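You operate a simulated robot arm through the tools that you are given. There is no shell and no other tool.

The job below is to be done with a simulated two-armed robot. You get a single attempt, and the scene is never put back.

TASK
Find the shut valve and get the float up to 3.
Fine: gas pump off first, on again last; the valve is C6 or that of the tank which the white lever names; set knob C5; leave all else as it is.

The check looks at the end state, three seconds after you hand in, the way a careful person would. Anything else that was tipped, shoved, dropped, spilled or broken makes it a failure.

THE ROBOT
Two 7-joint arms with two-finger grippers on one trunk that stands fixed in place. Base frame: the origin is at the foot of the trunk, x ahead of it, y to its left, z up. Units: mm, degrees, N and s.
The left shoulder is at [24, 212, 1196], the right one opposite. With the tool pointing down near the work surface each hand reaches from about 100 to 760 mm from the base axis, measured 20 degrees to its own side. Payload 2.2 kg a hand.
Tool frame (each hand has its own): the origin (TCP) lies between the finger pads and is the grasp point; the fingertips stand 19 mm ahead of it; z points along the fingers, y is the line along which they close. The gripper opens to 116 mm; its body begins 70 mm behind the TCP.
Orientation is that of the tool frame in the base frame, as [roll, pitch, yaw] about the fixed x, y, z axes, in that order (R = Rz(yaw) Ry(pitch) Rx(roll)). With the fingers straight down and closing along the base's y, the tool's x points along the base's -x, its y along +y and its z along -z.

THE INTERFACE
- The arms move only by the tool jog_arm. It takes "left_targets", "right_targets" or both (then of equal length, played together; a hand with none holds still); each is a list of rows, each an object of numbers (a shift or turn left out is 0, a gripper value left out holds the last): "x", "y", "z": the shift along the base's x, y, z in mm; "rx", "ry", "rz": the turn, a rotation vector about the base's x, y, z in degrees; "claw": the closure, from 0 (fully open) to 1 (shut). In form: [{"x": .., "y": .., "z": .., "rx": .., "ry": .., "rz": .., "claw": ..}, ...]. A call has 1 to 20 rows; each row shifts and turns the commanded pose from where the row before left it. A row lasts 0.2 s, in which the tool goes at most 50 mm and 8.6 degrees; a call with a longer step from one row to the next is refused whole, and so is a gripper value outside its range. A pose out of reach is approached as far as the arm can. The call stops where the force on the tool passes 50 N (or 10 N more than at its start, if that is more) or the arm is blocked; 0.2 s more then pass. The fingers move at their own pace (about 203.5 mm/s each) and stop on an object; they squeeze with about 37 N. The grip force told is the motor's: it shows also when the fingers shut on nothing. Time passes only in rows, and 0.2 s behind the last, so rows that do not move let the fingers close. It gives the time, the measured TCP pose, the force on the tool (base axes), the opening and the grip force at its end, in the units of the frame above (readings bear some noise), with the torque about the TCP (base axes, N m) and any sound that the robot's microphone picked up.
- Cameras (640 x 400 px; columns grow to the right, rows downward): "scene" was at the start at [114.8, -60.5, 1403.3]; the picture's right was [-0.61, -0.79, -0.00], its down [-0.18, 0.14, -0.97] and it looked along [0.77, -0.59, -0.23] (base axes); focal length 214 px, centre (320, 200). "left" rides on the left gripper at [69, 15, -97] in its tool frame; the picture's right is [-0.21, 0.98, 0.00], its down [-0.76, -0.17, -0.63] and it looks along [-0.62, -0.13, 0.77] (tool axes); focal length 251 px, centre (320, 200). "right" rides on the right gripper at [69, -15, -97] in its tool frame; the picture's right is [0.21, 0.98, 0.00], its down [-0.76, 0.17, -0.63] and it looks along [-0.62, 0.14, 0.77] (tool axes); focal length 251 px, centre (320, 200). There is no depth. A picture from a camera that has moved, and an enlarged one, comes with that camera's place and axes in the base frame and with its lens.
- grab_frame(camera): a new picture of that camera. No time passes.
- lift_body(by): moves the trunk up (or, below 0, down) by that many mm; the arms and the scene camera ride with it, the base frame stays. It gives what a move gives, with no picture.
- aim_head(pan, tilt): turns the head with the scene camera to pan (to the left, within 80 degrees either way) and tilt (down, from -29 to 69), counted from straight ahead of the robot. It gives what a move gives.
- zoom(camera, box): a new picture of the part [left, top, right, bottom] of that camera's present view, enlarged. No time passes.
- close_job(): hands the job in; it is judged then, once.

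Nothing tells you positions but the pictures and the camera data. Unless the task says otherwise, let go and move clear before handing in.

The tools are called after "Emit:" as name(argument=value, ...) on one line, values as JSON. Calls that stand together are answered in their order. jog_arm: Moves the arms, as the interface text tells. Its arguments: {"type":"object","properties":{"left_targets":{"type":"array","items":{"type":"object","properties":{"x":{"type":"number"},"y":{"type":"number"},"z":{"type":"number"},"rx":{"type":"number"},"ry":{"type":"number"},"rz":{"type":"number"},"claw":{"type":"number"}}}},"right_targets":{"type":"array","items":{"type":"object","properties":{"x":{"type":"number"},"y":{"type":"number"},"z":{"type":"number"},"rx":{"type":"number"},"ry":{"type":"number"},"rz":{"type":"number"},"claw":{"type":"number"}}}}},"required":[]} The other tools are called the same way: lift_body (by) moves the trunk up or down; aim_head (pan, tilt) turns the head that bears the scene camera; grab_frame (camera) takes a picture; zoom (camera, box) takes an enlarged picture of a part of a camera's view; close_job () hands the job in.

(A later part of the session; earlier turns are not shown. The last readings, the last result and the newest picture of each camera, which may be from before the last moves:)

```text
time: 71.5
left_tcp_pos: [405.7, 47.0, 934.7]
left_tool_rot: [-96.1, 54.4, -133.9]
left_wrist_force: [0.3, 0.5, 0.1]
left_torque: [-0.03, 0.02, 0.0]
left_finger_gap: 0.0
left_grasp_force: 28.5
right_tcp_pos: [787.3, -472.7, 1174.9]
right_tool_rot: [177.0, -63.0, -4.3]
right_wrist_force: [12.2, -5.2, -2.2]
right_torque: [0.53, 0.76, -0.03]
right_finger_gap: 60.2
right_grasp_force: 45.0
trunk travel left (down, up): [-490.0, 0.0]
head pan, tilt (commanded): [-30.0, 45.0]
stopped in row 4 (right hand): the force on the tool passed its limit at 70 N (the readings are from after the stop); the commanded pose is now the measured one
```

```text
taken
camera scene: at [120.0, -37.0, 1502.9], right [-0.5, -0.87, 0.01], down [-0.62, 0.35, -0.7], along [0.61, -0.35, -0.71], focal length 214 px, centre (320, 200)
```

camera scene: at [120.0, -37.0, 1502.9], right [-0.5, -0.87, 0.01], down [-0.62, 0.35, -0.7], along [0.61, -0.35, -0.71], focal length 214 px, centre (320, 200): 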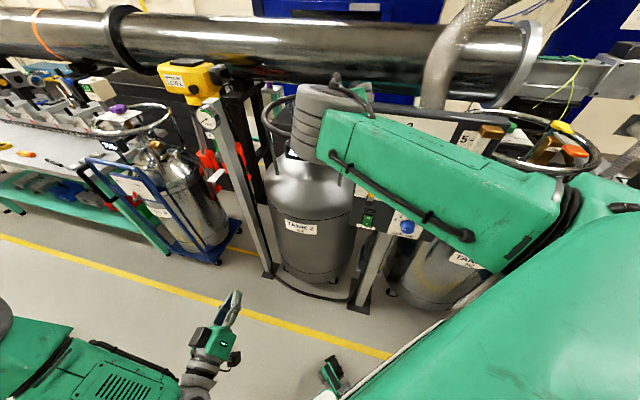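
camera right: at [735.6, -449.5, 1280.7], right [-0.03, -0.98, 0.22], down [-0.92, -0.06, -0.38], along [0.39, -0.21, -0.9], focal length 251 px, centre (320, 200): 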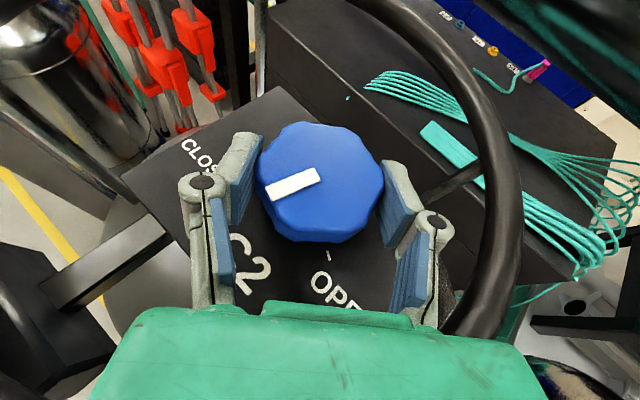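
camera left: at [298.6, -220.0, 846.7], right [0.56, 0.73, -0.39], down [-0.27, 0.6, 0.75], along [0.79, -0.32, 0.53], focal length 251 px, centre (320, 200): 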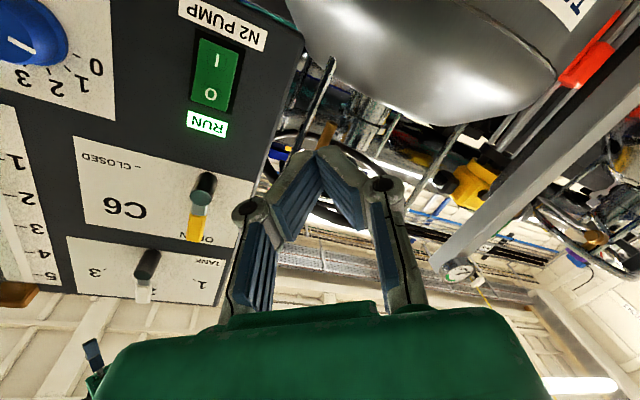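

The force limit tripped near the end of that swing with the knob about 41° round, and the trunk jolted slightly, so I won't push on. I open the fingers, back off and check that nothing has shifted.

Emit:
jog_arm(right_targets=[{"claw": 0}, {"claw": 0}, {"claw": 0}])

Emit:
grab_frame(camera="right")

Emit:
zoom(camera="scene", box=[260, 70, 500, 250])

```text
time: 72.3
left_tcp_pos: [402.2, 45.6, 936.4]
left_tool_rot: [-96.1, 54.6, -133.9]
left_wrist_force: [-0.4, 0.2, 0.6]
left_torque: [0.03, -0.02, 0.02]
left_finger_gap: 0.0
left_grasp_force: 28.9
right_tcp_pos: [785.7, -473.6, 1177.1]
right_tool_rot: [176.9, -63.0, -4.3]
right_wrist_force: [-0.6, 0.0, -0.8]
right_torque: [-0.01, 0.03, 0.01]
right_finger_gap: 115.9
right_grasp_force: 0.0
trunk travel left (down, up): [-490.0, 0.0]
head pan, tilt (commanded): [-30.0, 45.0]
```

```text
taken
camera right: at [733.5, -449.7, 1282.0], right [-0.02, -0.98, 0.21], down [-0.92, -0.06, -0.38], along [0.39, -0.21, -0.9], focal length 251 px, centre (320, 200)
```

right: 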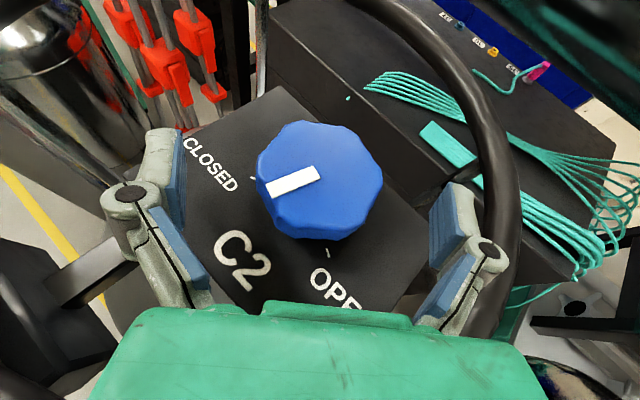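

```text
2.22 times, centred on (380, 160) of scene
camera zoom: at [117.9, -39.3, 1503.2], right [-0.5, -0.87, 0.0], down [-0.62, 0.35, -0.7], along [0.61, -0.35, -0.71], focal length 477 px, centre (187, 289)
```

zoom: 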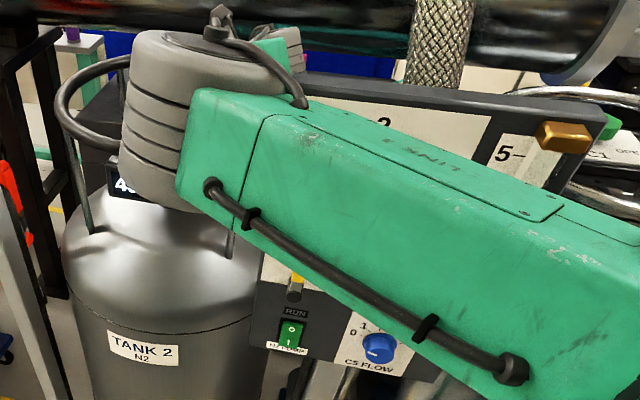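

Nothing looks disturbed, but the forearm comes too close to the panel's top-left corner at that yaw. I'll regrip by turning the open hand back about the knob in place, and keep to yaws between about -55° and -27°.

Emit:
jog_arm(right_targets=[{"x": 0.6, "y": 0.9, "z": -0.3, "rz": -7.8}, {"x": 0.6, "y": 0.9, "z": -0.3, "rz": -7.8}, {"x": 0.7, "y": 0.8, "z": -0.3, "rz": -7.8}, {"x": 0.7, "y": 0.8, "z": -0.3, "rz": -7.8}, {"x": 0.7, "y": 0.8, "z": -0.4, "rz": -7.8}, {"x": 0.6, "y": 0.9, "z": -0.4, "rz": -7.8}, {}])

Emit:
grab_frame(camera="right")

Emit:
grab_frame(camera="scene")

```text
time: 73.9
left_tcp_pos: [400.9, 45.1, 938.1]
left_tool_rot: [-96.1, 54.6, -133.8]
left_wrist_force: [0.2, 0.8, -0.2]
left_torque: [-0.02, -0.02, 0.02]
left_finger_gap: 0.0
left_grasp_force: 28.7
right_tcp_pos: [788.1, -469.3, 1176.8]
right_tool_rot: [177.2, -63.1, -51.3]
right_wrist_force: [-0.2, -0.3, -0.1]
right_torque: [0.02, 0.0, -0.01]
right_finger_gap: 115.7
right_grasp_force: 0.2
trunk travel left (down, up): [-490.0, 0.0]
head pan, tilt (commanded): [-30.0, 45.0]
```

```text
taken
camera right: at [769.6, -415.8, 1281.9], right [-0.73, -0.65, 0.21], down [-0.67, 0.63, -0.39], along [0.12, -0.43, -0.9], focal length 251 px, centre (320, 200)
```

right: 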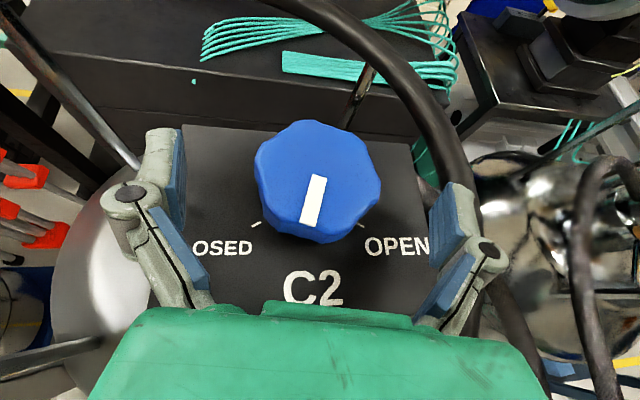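

```text
taken
camera scene: at [113.7, -41.0, 1503.5], right [-0.5, -0.87, 0.0], down [-0.62, 0.35, -0.7], along [0.61, -0.35, -0.71], focal length 214 px, centre (320, 200)
```

scene: 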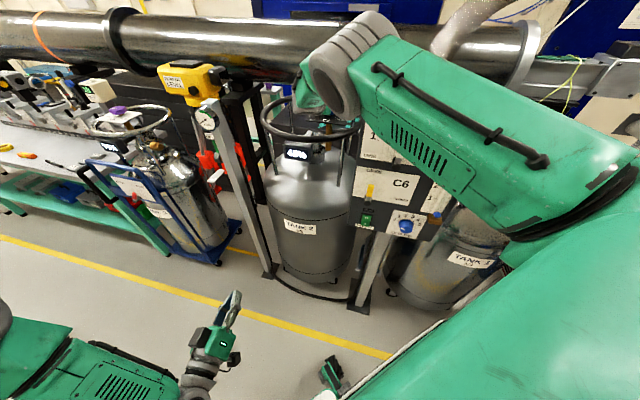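

The trunk has settled back, the panel looks unmoved, and the pointer is about half way. I grip again and turn 30° more.

Emit:
jog_arm(right_targets=[{"claw": 1}, {"claw": 1}, {"claw": 1}, {"x": -0.3, "y": -1.0, "rz": 6}, {"x": -0.4, "y": -0.9, "rz": 6}, {"x": -0.4, "y": -0.9, "rz": 6}, {"x": -0.4, "y": -0.9, "rz": 6}, {"x": -0.4, "y": -0.9, "rz": 6}, {}])

Emit:
grab_frame(camera="right")

```text
time: 75.9
left_tcp_pos: [400.3, 46.2, 936.9]
left_tool_rot: [-95.8, 54.5, -133.7]
left_wrist_force: [-0.2, 0.9, -0.3]
left_torque: [-0.04, -0.01, 0.01]
left_finger_gap: 0.2
left_grasp_force: 28.8
right_tcp_pos: [786.0, -470.5, 1176.8]
right_tool_rot: [177.1, -63.2, -21.1]
right_wrist_force: [-1.6, 7.8, 2.1]
right_torque: [1.04, -0.02, 0.08]
right_finger_gap: 60.0
right_grasp_force: 44.5
trunk travel left (down, up): [-490.0, 0.0]
head pan, tilt (commanded): [-30.0, 45.0]
```

```text
taken
camera right: at [743.0, -433.5, 1281.9], right [-0.3, -0.93, 0.21], down [-0.9, 0.2, -0.39], along [0.31, -0.31, -0.9], focal length 251 px, centre (320, 200)
```

right: 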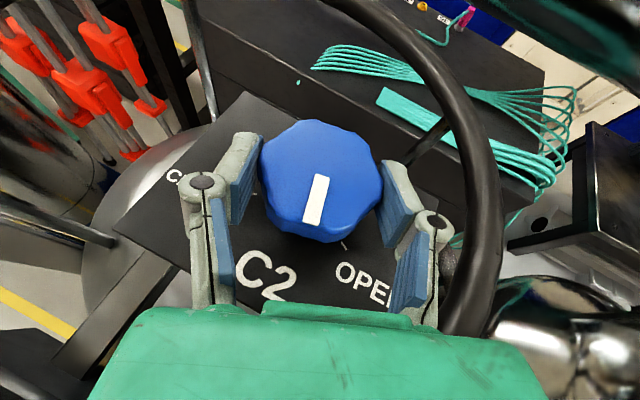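

About 30° remain. I open, swing the open hand back 30°, and grip again.

Emit:
jog_arm(right_targets=[{"claw": 0}, {"claw": 0}, {"x": 0.4, "y": 0.6, "z": -0.3, "rz": -7.5}, {"x": 0.5, "y": 0.6, "z": -0.3, "rz": -7.5}, {"x": 0.5, "y": 0.6, "z": -0.3, "rz": -7.5}, {"x": 0.5, "y": 0.5, "z": -0.3, "rz": -7.5}, {}])

Emit:
grab_frame(camera="right")

```text
time: 77.5
left_tcp_pos: [401.1, 45.5, 937.9]
left_tool_rot: [-96.0, 54.6, -133.7]
left_wrist_force: [0.5, -0.7, -0.2]
left_torque: [-0.01, 0.0, 0.0]
left_finger_gap: 0.0
left_grasp_force: 28.9
right_tcp_pos: [786.9, -472.4, 1175.4]
right_tool_rot: [177.1, -63.2, -51.4]
right_wrist_force: [-0.7, -0.3, -0.3]
right_torque: [0.02, 0.03, -0.04]
right_finger_gap: 115.9
right_grasp_force: 0.0
trunk travel left (down, up): [-490.0, 0.0]
head pan, tilt (commanded): [-30.0, 45.0]
```

```text
taken
camera right: at [769.5, -418.1, 1280.7], right [-0.73, -0.65, 0.21], down [-0.67, 0.63, -0.39], along [0.12, -0.43, -0.9], focal length 251 px, centre (320, 200)
```

right: 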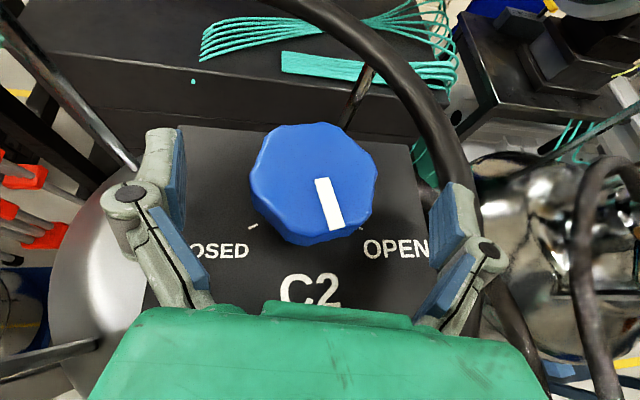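

Pointer is at about 148°, OPEN at about 193°. I grip again and turn another 30°.

Emit:
jog_arm(right_targets=[{"x": 0.8, "y": 2.0, "z": 0.5, "claw": 1}, {"claw": 1}, {"claw": 1}, {"x": -0.3, "y": -1.0, "rz": 6}, {"x": -0.4, "y": -0.9, "rz": 6}, {"x": -0.4, "y": -0.9, "rz": 6}, {"x": -0.4, "y": -0.9, "rz": 6}, {"x": -0.4, "y": -0.9, "rz": 6}, {}])

Emit:
jog_arm(right_targets=[{"claw": 0}, {"claw": 0}, {"x": 0.4, "y": 0.9, "z": -0.3, "rz": -7.5}, {"x": 0.5, "y": 0.9, "z": -0.3, "rz": -7.5}, {"x": 0.5, "y": 0.9, "z": -0.3, "rz": -7.5}, {"x": 0.5, "y": 0.9, "z": -0.3, "rz": -7.5}, {}])

Emit:
grab_frame(camera="right")

```text
time: 79.5
left_tcp_pos: [401.2, 45.7, 937.7]
left_tool_rot: [-96.0, 54.5, -133.9]
left_wrist_force: [0.4, -0.4, 0.6]
left_torque: [-0.03, 0.01, -0.04]
left_finger_gap: 0.0
left_grasp_force: 28.2
right_tcp_pos: [787.2, -471.0, 1176.5]
right_tool_rot: [177.0, -63.1, -21.1]
right_wrist_force: [2.1, 5.4, 4.9]
right_torque: [1.11, -0.03, 0.09]
right_finger_gap: 59.9
right_grasp_force: 44.9
trunk travel left (down, up): [-490.0, 0.0]
head pan, tilt (commanded): [-30.0, 45.0]
```

```text
time: 81.1
left_tcp_pos: [401.8, 44.9, 936.7]
left_tool_rot: [-96.0, 54.6, -133.7]
left_wrist_force: [-0.1, -0.1, -0.4]
left_torque: [0.01, 0.01, 0.0]
left_finger_gap: 0.3
left_grasp_force: 28.3
right_tcp_pos: [785.3, -476.9, 1168.1]
right_tool_rot: [177.0, -63.0, -51.3]
right_wrist_force: [-0.6, 0.5, 0.1]
right_torque: [-0.03, -0.01, 0.0]
right_finger_gap: 115.9
right_grasp_force: 0.1
right hand out of reach, approached as far as the arm can: row 4
trunk travel left (down, up): [-490.0, 0.0]
head pan, tilt (commanded): [-30.0, 45.0]
```

```text
taken
camera right: at [767.7, -422.8, 1272.2], right [-0.73, -0.65, 0.21], down [-0.67, 0.63, -0.39], along [0.12, -0.43, -0.9], focal length 251 px, centre (320, 200)
```

right: 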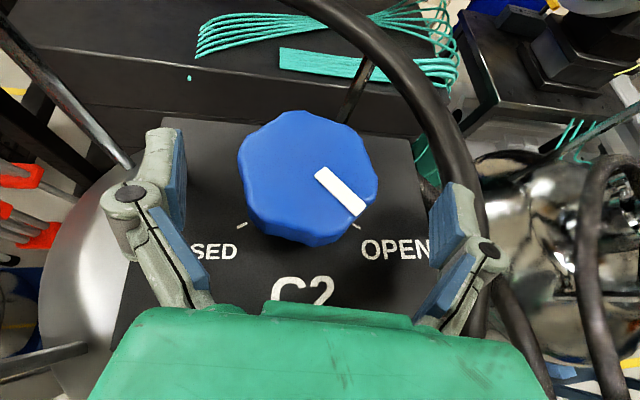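

Pointer is at about 179°, some 15° short of OPEN; the arm is near full stretch at this yaw, so I ease back to about -45° and recentre before gripping.

Emit:
jog_arm(right_targets=[{"z": 2, "rz": 5}, {"z": 1, "rz": 5}, {}])

Emit:
grab_frame(camera="right")

```text
time: 81.9
left_tcp_pos: [401.9, 44.0, 937.0]
left_tool_rot: [-96.3, 54.6, -133.9]
left_wrist_force: [-0.9, 0.5, -0.6]
left_torque: [0.0, -0.02, 0.0]
left_finger_gap: 0.0
left_grasp_force: 28.9
right_tcp_pos: [786.7, -476.9, 1168.7]
right_tool_rot: [177.0, -63.0, -41.3]
right_wrist_force: [-0.4, -0.9, -0.5]
right_torque: [0.01, -0.02, -0.05]
right_finger_gap: 116.2
right_grasp_force: 0.0
trunk travel left (down, up): [-490.0, 0.0]
head pan, tilt (commanded): [-30.0, 45.0]
```

```text
taken
camera right: at [759.8, -427.4, 1273.7], right [-0.6, -0.77, 0.21], down [-0.77, 0.5, -0.38], along [0.19, -0.4, -0.9], focal length 251 px, centre (320, 200)
```

right: 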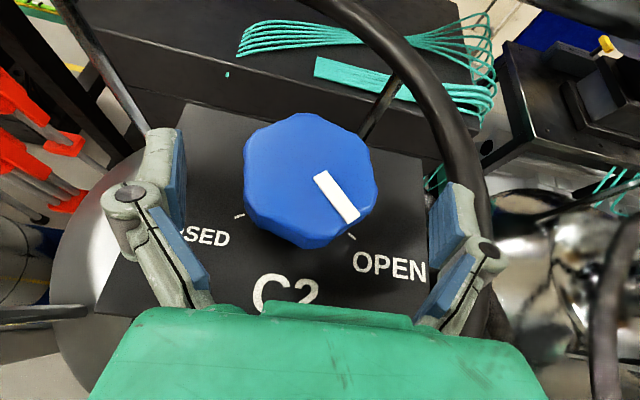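

I shift the hand to recentre it on the knob and raise it a few mm.

Emit:
jog_arm(right_targets=[{"x": 0.8, "y": 3.7, "z": 3.5}, {"x": 0.8, "y": 3.7, "z": 3}, {}])

Emit:
grab_frame(camera="right")

```text
time: 82.7
left_tcp_pos: [401.1, 43.4, 936.8]
left_tool_rot: [-96.0, 54.6, -133.9]
left_wrist_force: [0.7, 1.2, -0.8]
left_torque: [0.0, 0.02, 0.0]
left_finger_gap: 0.0
left_grasp_force: 28.4
right_tcp_pos: [788.2, -471.2, 1174.9]
right_tool_rot: [177.1, -63.1, -41.3]
right_wrist_force: [-0.2, 0.0, 0.0]
right_torque: [-0.02, 0.0, 0.0]
right_finger_gap: 115.9
right_grasp_force: 0.1
trunk travel left (down, up): [-490.0, 0.0]
head pan, tilt (commanded): [-30.0, 45.0]
```

```text
taken
camera right: at [760.2, -421.1, 1281.0], right [-0.6, -0.77, 0.21], down [-0.77, 0.5, -0.38], along [0.19, -0.4, -0.9], focal length 251 px, centre (320, 200)
```

right: 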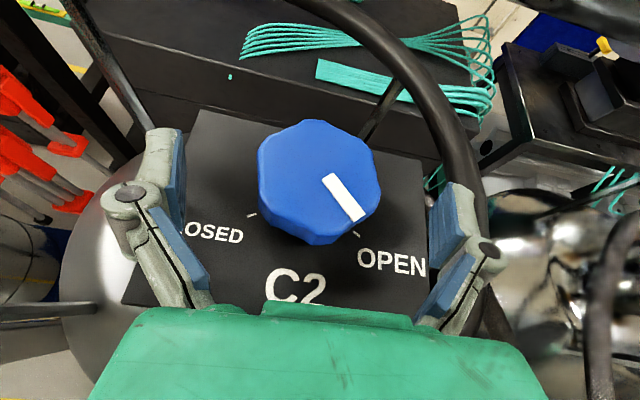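

Centred. I grip and turn the remaining part gently.

Emit:
jog_arm(right_targets=[{"claw": 1}, {"claw": 1}, {"claw": 1}, {"x": -0.3, "y": -0.8, "rz": 5}, {"x": -0.3, "y": -0.8, "rz": 5}, {"x": -0.3, "y": -0.8, "rz": 5}, {}])

Emit:
zoom(camera="right", box=[200, 80, 440, 300])

```text
time: 84.3
left_tcp_pos: [402.0, 44.9, 937.9]
left_tool_rot: [-96.0, 54.5, -133.8]
left_wrist_force: [-0.2, -0.4, -0.2]
left_torque: [0.03, -0.01, 0.0]
left_finger_gap: 0.0
left_grasp_force: 28.2
right_tcp_pos: [786.4, -471.0, 1175.5]
right_tool_rot: [176.9, -63.1, -26.1]
right_wrist_force: [0.5, 0.8, 2.1]
right_torque: [0.17, -0.61, 0.01]
right_finger_gap: 59.3
right_grasp_force: 44.2
trunk travel left (down, up): [-490.0, 0.0]
head pan, tilt (commanded): [-30.0, 45.0]
```

```text
1.82 times, centred on (320, 190) of right
camera zoom: at [747.3, -430.0, 1281.3], right [-0.38, -0.9, 0.21], down [-0.88, 0.28, -0.39], along [0.29, -0.34, -0.9], focal length 457 px, centre (320, 218)
```

zoom: 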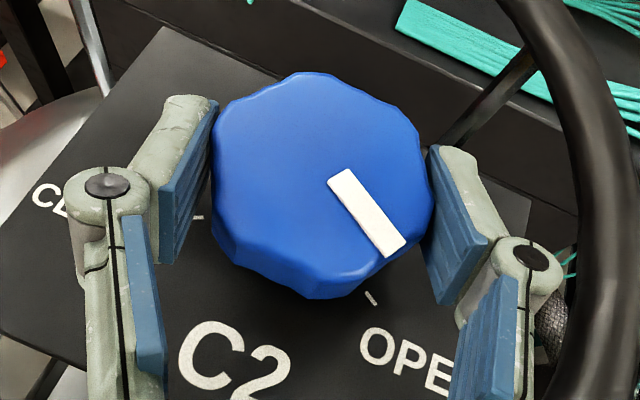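

The pointer is at about 195°, in line with the OPEN tick. I nudge 3° more to see if there is a stop.

Emit:
jog_arm(right_targets=[{"rz": 3}, {}])

Emit:
zoom(camera="right", box=[200, 80, 440, 300])

```text
time: 84.9
left_tcp_pos: [402.1, 44.1, 937.1]
left_tool_rot: [-96.0, 54.6, -133.8]
left_wrist_force: [-0.5, -0.1, 0.2]
left_torque: [0.02, 0.0, -0.01]
left_finger_gap: 0.0
left_grasp_force: 28.5
right_tcp_pos: [786.0, -471.6, 1175.4]
right_tool_rot: [177.1, -63.3, -23.5]
right_wrist_force: [4.5, 1.1, 3.0]
right_torque: [0.62, -0.74, -1.71]
right_finger_gap: 59.7
right_grasp_force: 45.2
trunk travel left (down, up): [-490.0, 0.0]
head pan, tilt (commanded): [-30.0, 45.0]
```

```text
1.82 times, centred on (320, 190) of right
camera zoom: at [745.2, -432.5, 1281.2], right [-0.34, -0.92, 0.21], down [-0.89, 0.24, -0.39], along [0.3, -0.32, -0.9], focal length 457 px, centre (320, 218)
```

zoom: 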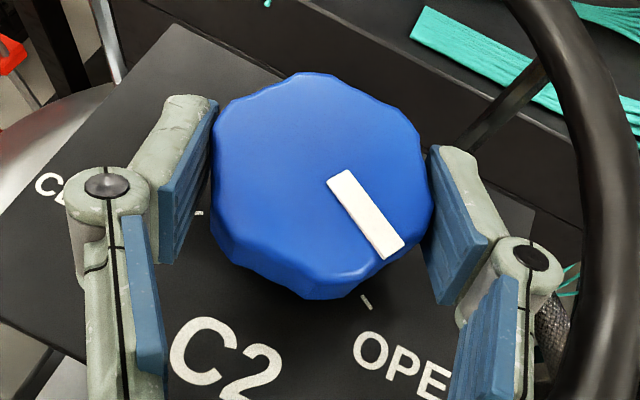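

Torque jumped to -1.7 N·m at the stop: C2 is fully open. I let go, swing the open hand back to -47° and withdraw along its axis.

Emit:
jog_arm(right_targets=[{"claw": 0}, {"claw": 0}, {"claw": 0}, {"x": 0.5, "y": 0.8, "rz": -7}, {"x": 0.5, "y": 0.8, "rz": -7}, {"x": 0.5, "y": 0.8, "rz": -7}, {"x": -9, "y": 9.5, "z": 7}, {"x": -14, "y": 14, "z": 10}, {"x": -14, "y": 14, "z": 10}, {"x": -14, "y": 14, "z": 12}, {"x": -14, "y": 14, "z": 20}, {}])

Emit:
zoom(camera="right", box=[180, 20, 440, 200])

Emit:
grab_frame(camera="scene")

```text
time: 87.5
left_tcp_pos: [401.9, 44.3, 936.0]
left_tool_rot: [-96.1, 54.6, -133.9]
left_wrist_force: [0.0, 0.6, -0.1]
left_torque: [0.03, 0.01, -0.01]
left_finger_gap: 0.0
left_grasp_force: 28.0
right_tcp_pos: [723.1, -406.5, 1231.8]
right_tool_rot: [176.9, -62.8, -44.4]
right_wrist_force: [0.5, -0.2, -0.6]
right_torque: [-0.02, -0.01, 0.03]
right_finger_gap: 116.0
right_grasp_force: 0.1
trunk travel left (down, up): [-490.0, 0.0]
head pan, tilt (commanded): [-30.0, 45.0]
```

```text
2.22 times, centred on (310, 110) of right
camera zoom: at [699.1, -355.5, 1337.1], right [-0.65, -0.73, 0.22], down [-0.75, 0.55, -0.38], along [0.16, -0.41, -0.9], focal length 559 px, centre (342, 400)
```

zoom: 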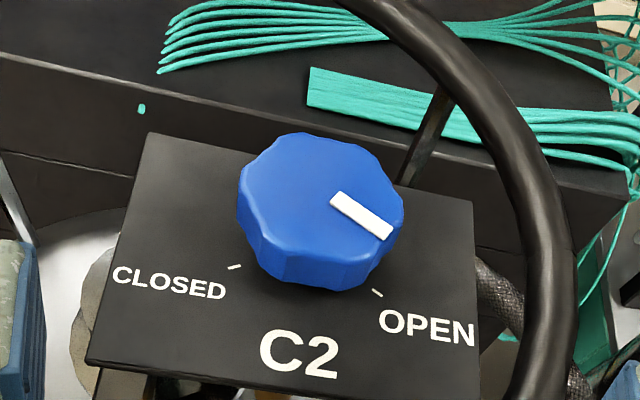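

```text
taken
camera scene: at [114.4, -40.5, 1503.4], right [-0.5, -0.87, 0.0], down [-0.62, 0.35, -0.7], along [0.61, -0.35, -0.71], focal length 214 px, centre (320, 200)
```

scene: 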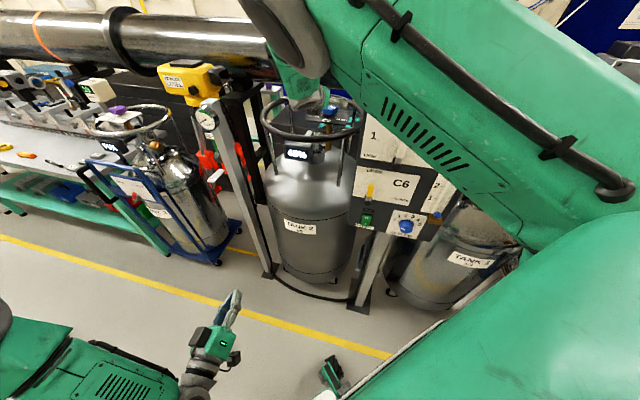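

C2 clearly points to OPEN. I bring the right hand back up and round to the left, retracing the way it came.

Emit:
jog_arm(right_targets=[{"x": -12, "y": 8, "z": 20}, {"x": -12, "y": 8, "z": 20}, {"x": -2, "y": 37, "rz": 7.7}, {"x": -2, "y": 37, "rz": 7.7}, {"x": -2, "y": 37, "rz": 7.7}, {"x": -2, "y": 37, "rz": 7.7}, {"x": -2, "y": 37, "rz": 7.7}, {"x": -2, "y": 37, "rz": 7.7, "claw": 1}, {"ry": 6}, {"ry": 6}, {"ry": 6}, {"ry": 6}, {}])

```text
time: 88.7
left_tcp_pos: [396.2, 45.2, 938.9]
left_tool_rot: [-95.7, 54.7, -133.4]
left_wrist_force: [0.8, -0.5, -1.1]
left_torque: [-0.02, 0.01, -0.02]
left_finger_gap: 0.3
left_grasp_force: 28.2
right_tcp_pos: [671.0, -306.4, 1179.1]
right_tool_rot: [172.3, -55.1, -21.5]
right_wrist_force: [-1.0, 0.1, -0.6]
right_torque: [0.05, 0.02, 0.0]
right_finger_gap: 116.0
right_grasp_force: 0.0
trunk travel left (down, up): [-490.0, 0.0]
head pan, tilt (commanded): [-30.0, 45.0]
stopped in row 5 (right hand): the arm was blocked; the commanded pose is now the measured one
```

The arm was blocked part-way and dipped. I look before doing anything else.

Emit:
grab_frame(camera="right")

Emit:
grab_frame(camera="scene")

Emit:
aim_head(pan=-20, tilt=10)

Emit:
grab_frame(camera="scene")

```text
taken
camera right: at [646.8, -267.2, 1289.1], right [-0.34, -0.91, 0.25], down [-0.93, 0.28, -0.25], along [0.15, -0.32, -0.94], focal length 251 px, centre (320, 200)
```

right: 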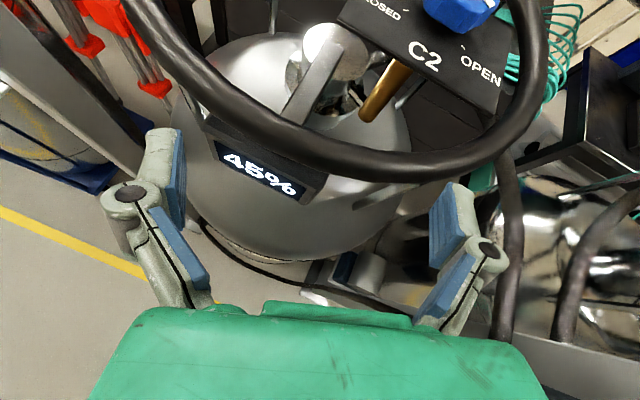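

```text
taken
camera scene: at [111.8, -39.6, 1503.7], right [-0.5, -0.87, 0.0], down [-0.61, 0.35, -0.71], along [0.61, -0.35, -0.71], focal length 214 px, centre (320, 200)
```

scene: 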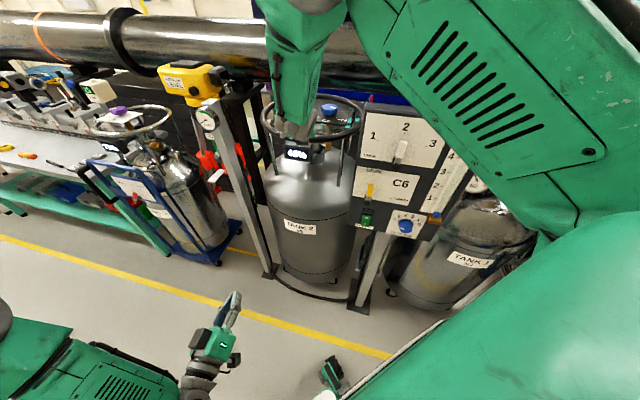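

```text
time: 89.7
left_tcp_pos: [398.1, 45.3, 937.9]
left_tool_rot: [-95.8, 54.7, -133.6]
left_wrist_force: [0.2, 0.1, 0.9]
left_torque: [-0.01, -0.01, -0.01]
left_finger_gap: 0.0
left_grasp_force: 27.8
right_tcp_pos: [671.7, -305.1, 1179.6]
right_tool_rot: [172.2, -55.1, -21.4]
right_wrist_force: [1.2, 0.4, -0.2]
right_torque: [0.0, 0.02, 0.01]
right_finger_gap: 116.2
right_grasp_force: 0.1
trunk travel left (down, up): [-490.0, 0.0]
head pan, tilt (commanded): [-20.0, 10.0]
```

```text
taken
camera scene: at [130.5, -31.5, 1558.3], right [-0.34, -0.94, 0.0], down [-0.17, 0.06, -0.98], along [0.92, -0.34, -0.18], focal length 214 px, centre (320, 200)
```

scene: 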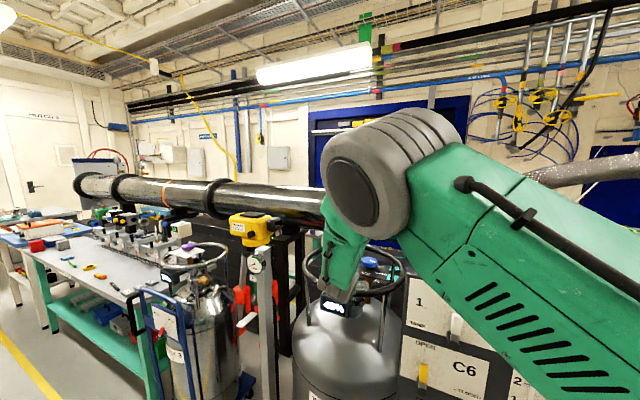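

No contact, just the elbow's fold limit again. I raise the hand straight up and slightly outward first.

Emit:
jog_arm(right_targets=[{"x": 8, "z": 30}, {"x": 10, "z": 35}, {"x": 12, "z": 30}, {}])

Emit:
grab_frame(camera="right")

```text
time: 90.7
left_tcp_pos: [397.8, 46.0, 938.7]
left_tool_rot: [-95.8, 54.7, -133.5]
left_wrist_force: [-0.3, -0.3, -0.4]
left_torque: [-0.02, 0.0, 0.02]
left_finger_gap: 0.0
left_grasp_force: 28.1
right_tcp_pos: [700.9, -302.9, 1274.5]
right_tool_rot: [172.0, -55.2, -21.1]
right_wrist_force: [-0.1, -0.9, -0.7]
right_torque: [-0.05, -0.04, -0.04]
right_finger_gap: 116.1
right_grasp_force: 0.1
trunk travel left (down, up): [-490.0, 0.0]
head pan, tilt (commanded): [-20.0, 10.0]
```

```text
taken
camera right: at [677.0, -263.6, 1384.2], right [-0.34, -0.91, 0.25], down [-0.93, 0.27, -0.25], along [0.16, -0.32, -0.93], focal length 251 px, centre (320, 200)
```

right: 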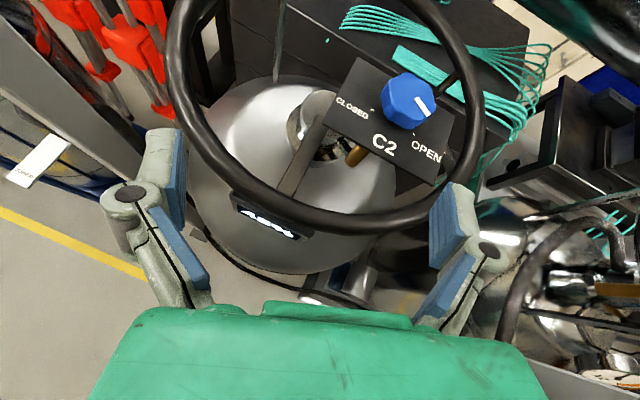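

Clear again. I go left with a wider margin, turning the hand to face forward, and close the fingers.

Emit:
jog_arm(right_targets=[{"x": 5, "y": 35, "rz": 7.5}, {"x": 5, "y": 35, "rz": 7.5}, {"x": 3, "y": 35, "rz": 7.5}, {"x": 2, "y": 35, "rz": 7.5, "claw": 1}, {"ry": 5.5}, {"ry": 5.5}, {"ry": 5.5}, {}])

Emit:
grab_frame(camera="right")

```text
time: 92.7
left_tcp_pos: [395.1, 45.4, 941.3]
left_tool_rot: [-95.5, 54.8, -133.4]
left_wrist_force: [0.5, 0.0, -0.5]
left_torque: [-0.02, 0.0, 0.02]
left_finger_gap: 0.1
left_grasp_force: 28.5
right_tcp_pos: [717.2, -197.5, 1280.6]
right_tool_rot: [179.2, -38.9, 0.9]
right_wrist_force: [0.5, 0.6, 0.2]
right_torque: [0.01, 0.01, -0.01]
right_finger_gap: 0.1
right_grasp_force: 28.4
trunk travel left (down, up): [-490.0, 0.0]
head pan, tilt (commanded): [-20.0, 10.0]
stopped in row 8 (right hand): the arm was blocked; the commanded pose is now the measured one
```

```text
taken
camera right: at [710.4, -181.7, 1399.8], right [0.17, -0.97, 0.14], down [-0.98, -0.17, 0.02], along [0.01, -0.15, -0.99], focal length 251 px, centre (320, 200)
```

right: 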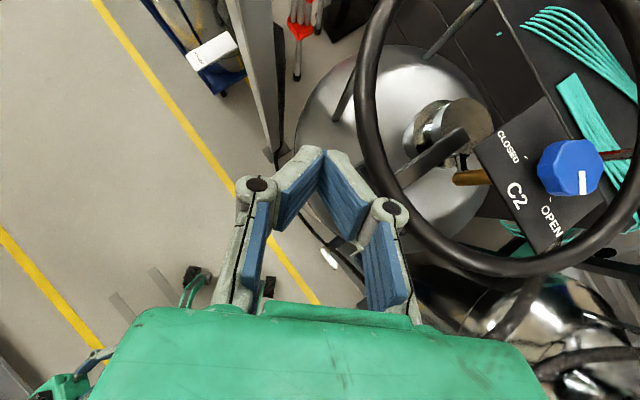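

Now I descend in front of tank 2's left side, then level the hand out.

Emit:
jog_arm(right_targets=[{"x": -6, "z": -40}, {"x": -6, "z": -45}, {"x": -6, "z": -45}, {"x": -6, "z": -45}, {"z": -45}, {"z": -45}, {}])

Emit:
jog_arm(right_targets=[{"x": -18, "y": -3, "z": -10, "ry": -7.3}, {"x": -20, "y": -3, "z": -12, "ry": -7.3}, {"x": -20, "y": -3, "z": -12, "ry": -7.3}, {"x": -20, "y": -3, "z": -12, "ry": -7.3}, {"x": -22, "y": -3, "z": -12, "ry": -7.3}, {"x": -22, "y": -2, "z": -10, "ry": -7.3}, {"x": -20, "y": -2, "z": -8, "ry": -7.3}, {}])

Emit:
grab_frame(camera="right")

```text
time: 94.3
left_tcp_pos: [394.2, 45.9, 940.5]
left_tool_rot: [-95.5, 54.9, -133.4]
left_wrist_force: [0.0, 0.8, -0.7]
left_torque: [0.01, -0.01, 0.0]
left_finger_gap: 0.1
left_grasp_force: 29.0
right_tcp_pos: [693.3, -191.4, 1017.5]
right_tool_rot: [178.7, -39.1, 1.6]
right_wrist_force: [0.1, -0.1, -0.2]
right_torque: [0.02, 0.01, -0.01]
right_finger_gap: 0.0
right_grasp_force: 28.0
trunk travel left (down, up): [-490.0, 0.0]
head pan, tilt (commanded): [-20.0, 10.0]
```

```text
time: 96.1
left_tcp_pos: [396.9, 49.6, 939.4]
left_tool_rot: [-95.4, 54.7, -133.2]
left_wrist_force: [-0.5, 1.2, -0.3]
left_torque: [0.01, -0.04, -0.04]
left_finger_gap: 0.0
left_grasp_force: 28.3
right_tcp_pos: [626.4, -183.1, 1035.4]
right_tool_rot: [176.8, -61.5, 2.6]
right_wrist_force: [0.9, -1.2, -1.4]
right_torque: [0.04, -0.01, 0.0]
right_finger_gap: 0.1
right_grasp_force: 28.8
right hand out of reach, approached as far as the arm can: row 3, 4, 5, 6, 7
trunk travel left (down, up): [-490.0, 0.0]
head pan, tilt (commanded): [-20.0, 10.0]
```

```text
taken
camera right: at [574.6, -166.6, 1142.1], right [0.1, -0.97, 0.21], down [-0.92, -0.17, -0.36], along [0.39, -0.16, -0.91], focal length 251 px, centre (320, 200)
```

right: 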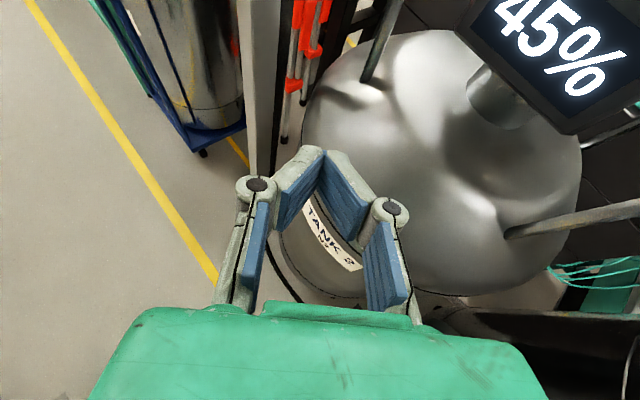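

The elbow's fold limit stopped that again; I command the hand straight down at the same pitch first, which unfolds it.

Emit:
jog_arm(right_targets=[{"x": 38, "y": 10, "z": 2, "ry": 7.5}, {"x": 37, "y": 5, "z": 2, "ry": 7.5}, {"ry": 7.5}, {"ry": 5}, {}, {}])

```text
time: 97.5
left_tcp_pos: [395.3, 42.8, 940.2]
left_tool_rot: [-95.6, 55.0, -133.6]
left_wrist_force: [-0.8, 0.2, 0.0]
left_torque: [0.01, 0.05, 0.02]
left_finger_gap: 0.0
left_grasp_force: 28.6
right_tcp_pos: [699.9, -177.6, 1039.1]
right_tool_rot: [178.6, -34.0, 1.4]
right_wrist_force: [0.0, -0.8, -0.1]
right_torque: [0.06, 0.01, 0.02]
right_finger_gap: 0.1
right_grasp_force: 28.6
trunk travel left (down, up): [-490.0, 0.0]
head pan, tilt (commanded): [-20.0, 10.0]
```

I now lower it with the hand still pitched, then level out while pulling back, keeping the elbow open.

Emit:
jog_arm(right_targets=[{"x": -3, "y": -4, "z": -36}, {"x": -3, "y": -4, "z": -36}, {"x": -3, "y": -4, "z": -36}, {"x": -18, "y": -4, "ry": -6.5}, {"x": -18, "y": -4, "ry": -6.5}, {"x": -18, "y": -4, "ry": -6.5}, {"x": -18, "y": -4, "ry": -6.5}, {"x": -18, "y": -3, "z": 1, "ry": -7.5}, {"x": -18, "y": -3, "z": 1, "ry": -7.5}, {"x": -18, "y": -3, "z": 1, "ry": -7.5}, {"x": -18, "y": -3, "z": 1, "ry": -7.5}, {}])

Emit:
grab_frame(camera="right")

```text
time: 100.1
left_tcp_pos: [395.2, 47.7, 940.0]
left_tool_rot: [-95.4, 54.7, -133.2]
left_wrist_force: [-0.3, -0.5, -0.5]
left_torque: [0.04, 0.0, 0.04]
left_finger_gap: 0.0
left_grasp_force: 28.5
right_tcp_pos: [553.4, -202.1, 947.5]
right_tool_rot: [162.0, -84.8, 17.0]
right_wrist_force: [0.2, -0.6, -0.5]
right_torque: [-0.02, -0.02, -0.02]
right_finger_gap: 0.0
right_grasp_force: 28.5
right hand out of reach, approached as far as the arm can: row 6, 7
trunk travel left (down, up): [-490.0, 0.0]
head pan, tilt (commanded): [-20.0, 10.0]
```

```text
taken
camera right: at [463.6, -183.9, 1024.4], right [0.0, -0.97, 0.24], down [-0.7, -0.18, -0.69], along [0.72, -0.17, -0.68], focal length 251 px, centre (320, 200)
```

right: 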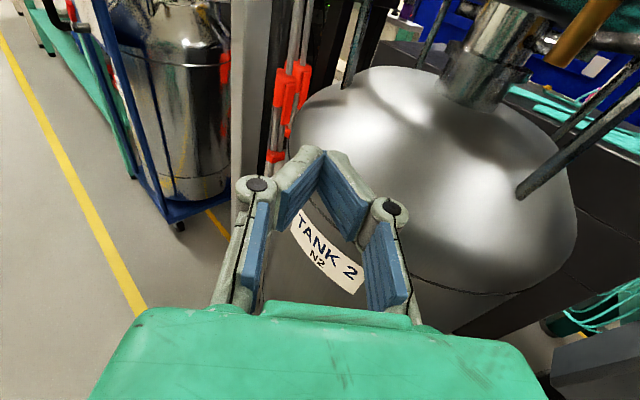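

The right hand is level again left of the panel, with the camera on top. I arc it round to face the panel.

Emit:
jog_arm(right_targets=[{"x": -8, "y": -25, "z": -1, "rz": -7.7}, {"x": -11.5, "y": -23.5, "z": -1, "rz": -7.7}, {"x": -15.5, "y": -23, "z": -1, "rz": -7.7}, {"x": -19, "y": -21.5, "z": -1, "rz": -7.7}, {"x": -22, "y": -19, "z": -1, "rz": -7.7}, {"x": -24.5, "y": -18, "z": -1, "rz": -7.7}, {}])

Emit:
grab_frame(camera="right")

```text
time: 101.7
left_tcp_pos: [395.4, 44.7, 940.2]
left_tool_rot: [-95.5, 54.9, -133.4]
left_wrist_force: [0.4, 0.4, -0.2]
left_torque: [-0.04, -0.01, 0.02]
left_finger_gap: 0.0
left_grasp_force: 28.3
right_tcp_pos: [451.8, -334.8, 941.0]
right_tool_rot: [162.9, -84.8, -30.3]
right_wrist_force: [0.3, 0.2, 0.8]
right_torque: [-0.01, -0.02, -0.03]
right_finger_gap: 0.1
right_grasp_force: 27.9
trunk travel left (down, up): [-490.0, 0.0]
head pan, tilt (commanded): [-20.0, 10.0]
```

```text
taken
camera right: at [403.9, -257.0, 1017.7], right [-0.7, -0.67, 0.24], down [-0.61, 0.38, -0.69], along [0.37, -0.63, -0.68], focal length 251 px, centre (320, 200)
```

right: 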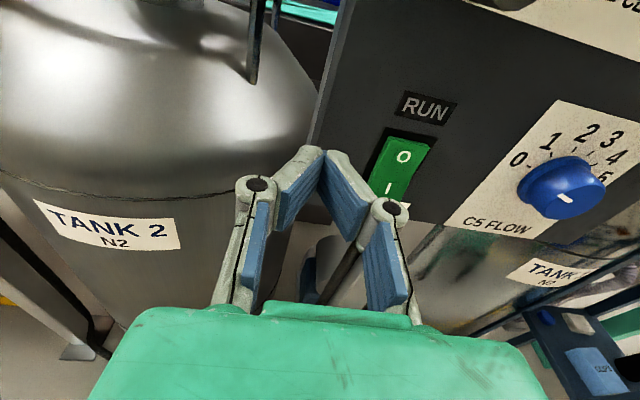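

The C5 knob is in view. I pitch the hand up about 25° (keeps the elbow from over-folding) and start sliding right along the panel at a safe standoff.

Emit:
jog_arm(right_targets=[{"x": -1, "y": 1, "rx": -4.6, "ry": -4.2}, {"x": -1, "y": 1, "rx": -4.6, "ry": -4.2}, {"x": -1, "y": 1, "rx": -4.6, "ry": -4.2}, {"x": -1, "y": 1, "rx": -4.6, "ry": -4.2}, {"x": -22, "y": -20}, {"x": -22, "y": -20}, {"x": -22, "y": -20}, {}])

Emit:
grab_frame(camera="right")

Emit:
aim_head(pan=-40, tilt=40)

Emit:
grab_frame(camera="scene")

```text
time: 103.5
left_tcp_pos: [396.1, 44.1, 940.1]
left_tool_rot: [-95.6, 54.8, -133.4]
left_wrist_force: [-0.7, -0.2, -0.9]
left_torque: [0.0, 0.02, 0.0]
left_finger_gap: 0.0
left_grasp_force: 28.4
right_tcp_pos: [382.1, -390.1, 939.8]
right_tool_rot: [4.7, -70.0, 127.8]
right_wrist_force: [0.3, 0.1, -0.2]
right_torque: [0.01, 0.02, 0.01]
right_finger_gap: 0.1
right_grasp_force: 28.8
trunk travel left (down, up): [-490.0, 0.0]
head pan, tilt (commanded): [-20.0, 10.0]
```

```text
taken
camera right: at [317.6, -296.1, 971.2], right [-0.77, -0.6, 0.23], down [-0.37, 0.12, -0.92], along [0.52, -0.79, -0.31], focal length 251 px, centre (320, 200)
```

right: 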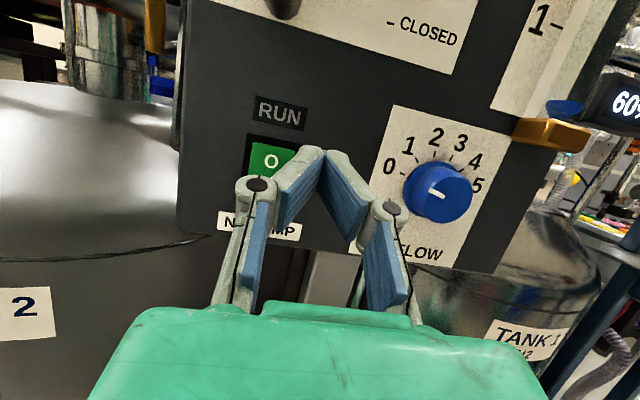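

```text
time: 104.4
left_tcp_pos: [395.4, 44.3, 940.1]
left_tool_rot: [-95.5, 54.9, -133.4]
left_wrist_force: [0.8, 0.6, 0.5]
left_torque: [-0.01, -0.01, 0.01]
left_finger_gap: 0.0
left_grasp_force: 28.2
right_tcp_pos: [381.0, -391.4, 940.6]
right_tool_rot: [4.7, -70.0, 127.8]
right_wrist_force: [-0.1, -0.1, 0.2]
right_torque: [0.03, -0.02, -0.03]
right_finger_gap: 0.1
right_grasp_force: 28.3
trunk travel left (down, up): [-490.0, 0.0]
head pan, tilt (commanded): [-40.0, 40.0]
```

```text
taken
camera scene: at [107.0, -54.5, 1510.9], right [-0.64, -0.77, 0.0], down [-0.49, 0.41, -0.76], along [0.59, -0.49, -0.64], focal length 214 px, centre (320, 200)
```

scene: 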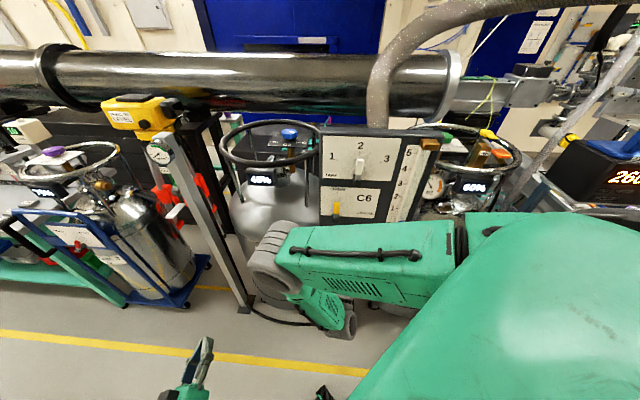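

The C5 knob is well visible now. I zoom in to fix its axis.

Emit:
zoom(camera="right", box=[370, 100, 520, 270])

```text
2.35 times, centred on (445, 185) of right
camera zoom: at [317.6, -295.7, 971.2], right [-0.77, -0.6, 0.23], down [-0.37, 0.12, -0.92], along [0.52, -0.79, -0.31], focal length 592 px, centre (26, 235)
```

zoom: 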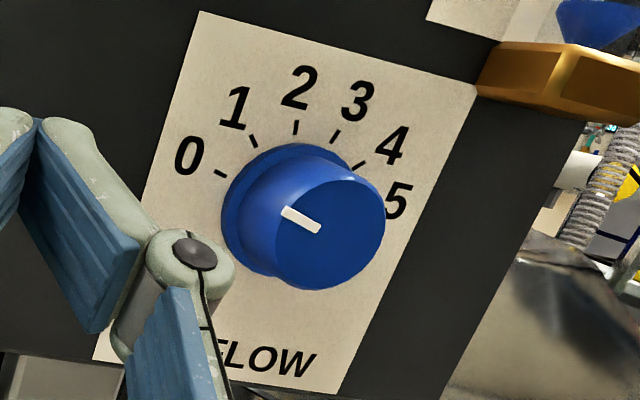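

C5's axis is at r=83 mm, z=938, face about 27 mm off the panel; it points at 0, and mark 3 is about 95° clockwise. I slide in front of it and open the fingers part-way.

Emit:
jog_arm(right_targets=[{"x": -24.9, "y": -22.7, "z": -1, "rx": 1.23, "ry": 1.13, "claw": 0.3}, {"x": -24.9, "y": -22.7, "z": -1, "rx": 1.23, "ry": 1.13}, {"x": -24.9, "y": -22.7, "z": -1, "rx": 1.23, "ry": 1.13}, {}])

Emit:
grab_frame(camera="right")

Emit:
grab_frame(camera="scene")

```text
time: 105.4
left_tcp_pos: [395.3, 44.4, 939.6]
left_tool_rot: [-95.6, 54.9, -133.3]
left_wrist_force: [-0.1, 0.1, -0.6]
left_torque: [-0.01, 0.02, -0.02]
left_finger_gap: 0.1
left_grasp_force: 28.6
right_tcp_pos: [305.9, -460.2, 937.7]
right_tool_rot: [6.3, -74.9, 126.1]
right_wrist_force: [0.0, -0.3, 0.3]
right_torque: [0.02, -0.03, -0.01]
right_finger_gap: 81.1
right_grasp_force: 0.0
trunk travel left (down, up): [-490.0, 0.0]
head pan, tilt (commanded): [-40.0, 40.0]
```

```text
taken
camera right: at [244.6, -367.7, 980.7], right [-0.76, -0.61, 0.24], down [-0.42, 0.18, -0.89], along [0.5, -0.77, -0.39], focal length 251 px, centre (320, 200)
```

right: 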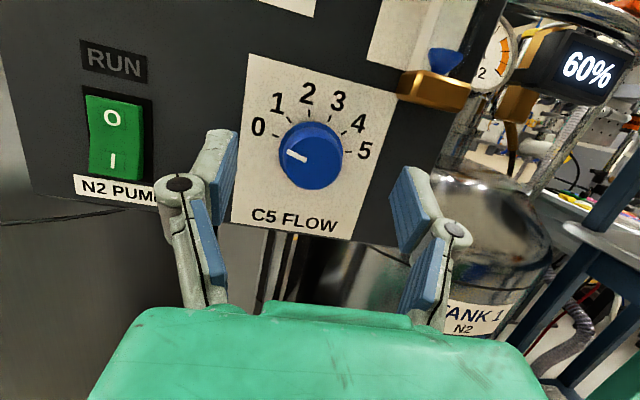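

```text
taken
camera scene: at [106.8, -55.2, 1510.8], right [-0.64, -0.77, 0.0], down [-0.5, 0.41, -0.76], along [0.58, -0.49, -0.65], focal length 214 px, centre (320, 200)
```

scene: 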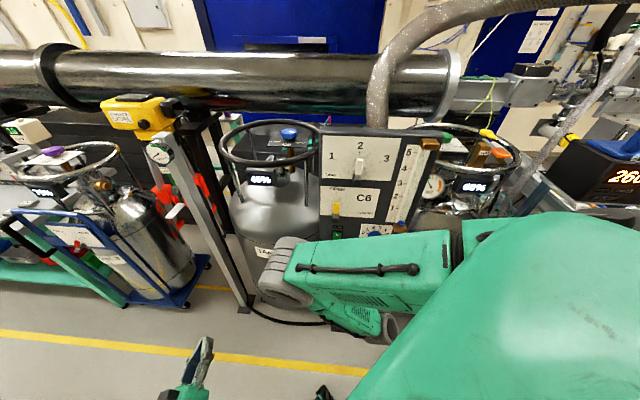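

Now it's right in front of C5. I zoom in for a last alignment check.

Emit:
zoom(camera="right", box=[230, 60, 400, 230])

Emit:
zoom(camera="scene", box=[310, 120, 450, 250])

```text
2.35 times, centred on (315, 145) of right
camera zoom: at [244.6, -367.7, 980.7], right [-0.76, -0.61, 0.24], down [-0.42, 0.18, -0.89], along [0.5, -0.77, -0.39], focal length 592 px, centre (332, 329)
```

zoom: 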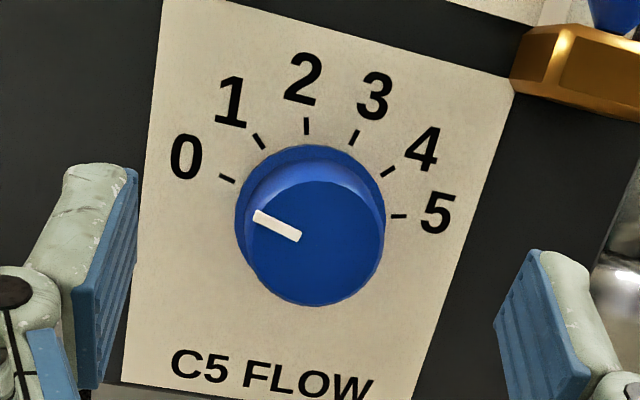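

```text
3.08 times, centred on (380, 185) of scene
camera zoom: at [106.8, -55.2, 1510.8], right [-0.64, -0.77, 0.0], down [-0.5, 0.41, -0.76], along [0.58, -0.49, -0.65], focal length 660 px, centre (135, 246)
```

zoom: 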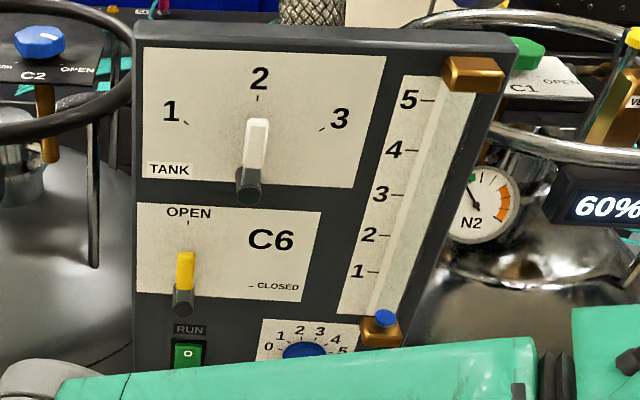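

C5 aligned within 2 mm. I roll the hand back 30° (so the turn is split evenly), narrow the fingers a bit, then move in over the knob.

Emit:
jog_arm(right_targets=[{"rx": -4.9, "ry": 5.33, "rz": -1.94, "claw": 0.4}, {"rx": -4.9, "ry": 5.33, "rz": -1.94}, {"rx": -4.9, "ry": 5.33, "rz": -1.94}, {"rx": -4.9, "ry": 5.33, "rz": -1.94}, {"x": 8, "y": -8, "z": -0.5, "rx": 1.11, "ry": 1.01}, {"x": 8, "y": -8, "z": -0.5, "rx": 1.11, "ry": 1.01}, {"x": 8, "y": -8, "z": -0.5, "rx": 1.11, "ry": 1.01}, {}])

Emit:
grab_frame(camera="right")

```text
time: 107.2
left_tcp_pos: [395.2, 43.7, 939.7]
left_tool_rot: [-95.6, 55.0, -133.4]
left_wrist_force: [0.7, 0.4, -0.5]
left_torque: [-0.02, -0.02, -0.01]
left_finger_gap: 0.0
left_grasp_force: 28.3
right_tcp_pos: [330.8, -482.1, 937.9]
right_tool_rot: [71.1, -57.1, 58.9]
right_wrist_force: [-0.5, 0.0, -0.6]
right_torque: [-0.02, 0.0, 0.01]
right_finger_gap: 69.6
right_grasp_force: 0.0
trunk travel left (down, up): [-490.0, 0.0]
head pan, tilt (commanded): [-40.0, 40.0]
```

```text
taken
camera right: at [297.6, -373.5, 969.9], right [-0.61, -0.4, 0.68], down [-0.75, 0.02, -0.66], along [0.25, -0.92, -0.31], focal length 251 px, centre (320, 200)
```

right: 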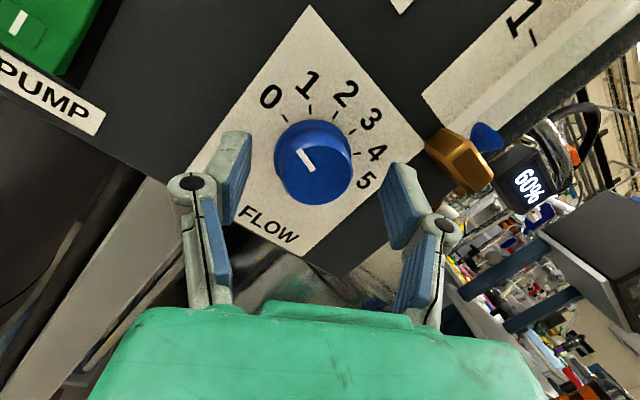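

Well centred. Final 12 mm in, then close on the knob.

Emit:
jog_arm(right_targets=[{"x": 4, "y": -4.6}, {"x": 4, "y": -4.6}, {}])

Emit:
jog_arm(right_targets=[{"claw": 1}, {"claw": 1}, {"claw": 1}])

Emit:
grab_frame(camera="right")

```text
time: 108.0
left_tcp_pos: [395.8, 44.8, 939.6]
left_tool_rot: [-95.6, 54.9, -133.4]
left_wrist_force: [0.0, -0.3, 0.2]
left_torque: [0.02, 0.03, -0.02]
left_finger_gap: 0.0
left_grasp_force: 28.1
right_tcp_pos: [340.0, -492.5, 937.3]
right_tool_rot: [70.8, -56.9, 58.9]
right_wrist_force: [-0.6, -0.3, -0.6]
right_torque: [0.02, 0.03, 0.02]
right_finger_gap: 69.5
right_grasp_force: 0.1
trunk travel left (down, up): [-490.0, 0.0]
head pan, tilt (commanded): [-40.0, 40.0]
```

```text
time: 108.8
left_tcp_pos: [395.7, 45.3, 940.3]
left_tool_rot: [-95.7, 54.9, -133.4]
left_wrist_force: [-0.3, 1.1, -0.3]
left_torque: [-0.05, 0.01, -0.04]
left_finger_gap: 0.0
left_grasp_force: 28.5
right_tcp_pos: [341.2, -491.4, 936.6]
right_tool_rot: [70.9, -56.8, 58.9]
right_wrist_force: [3.0, 2.6, -4.8]
right_torque: [-0.03, -0.02, 0.89]
right_finger_gap: 42.4
right_grasp_force: 45.0
trunk travel left (down, up): [-490.0, 0.0]
head pan, tilt (commanded): [-40.0, 40.0]
```

```text
taken
camera right: at [306.2, -383.0, 969.3], right [-0.61, -0.4, 0.68], down [-0.75, 0.02, -0.66], along [0.25, -0.92, -0.31], focal length 251 px, centre (320, 200)
```

right: 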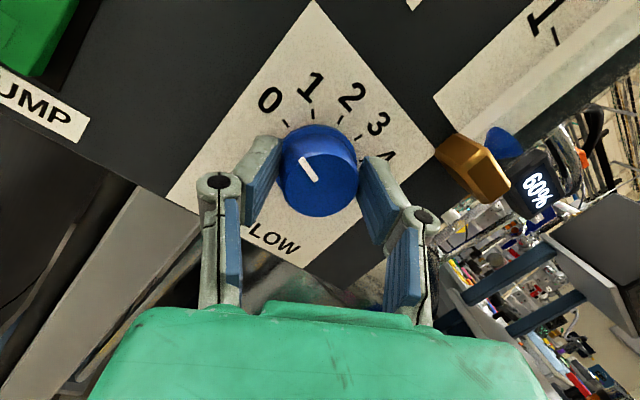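

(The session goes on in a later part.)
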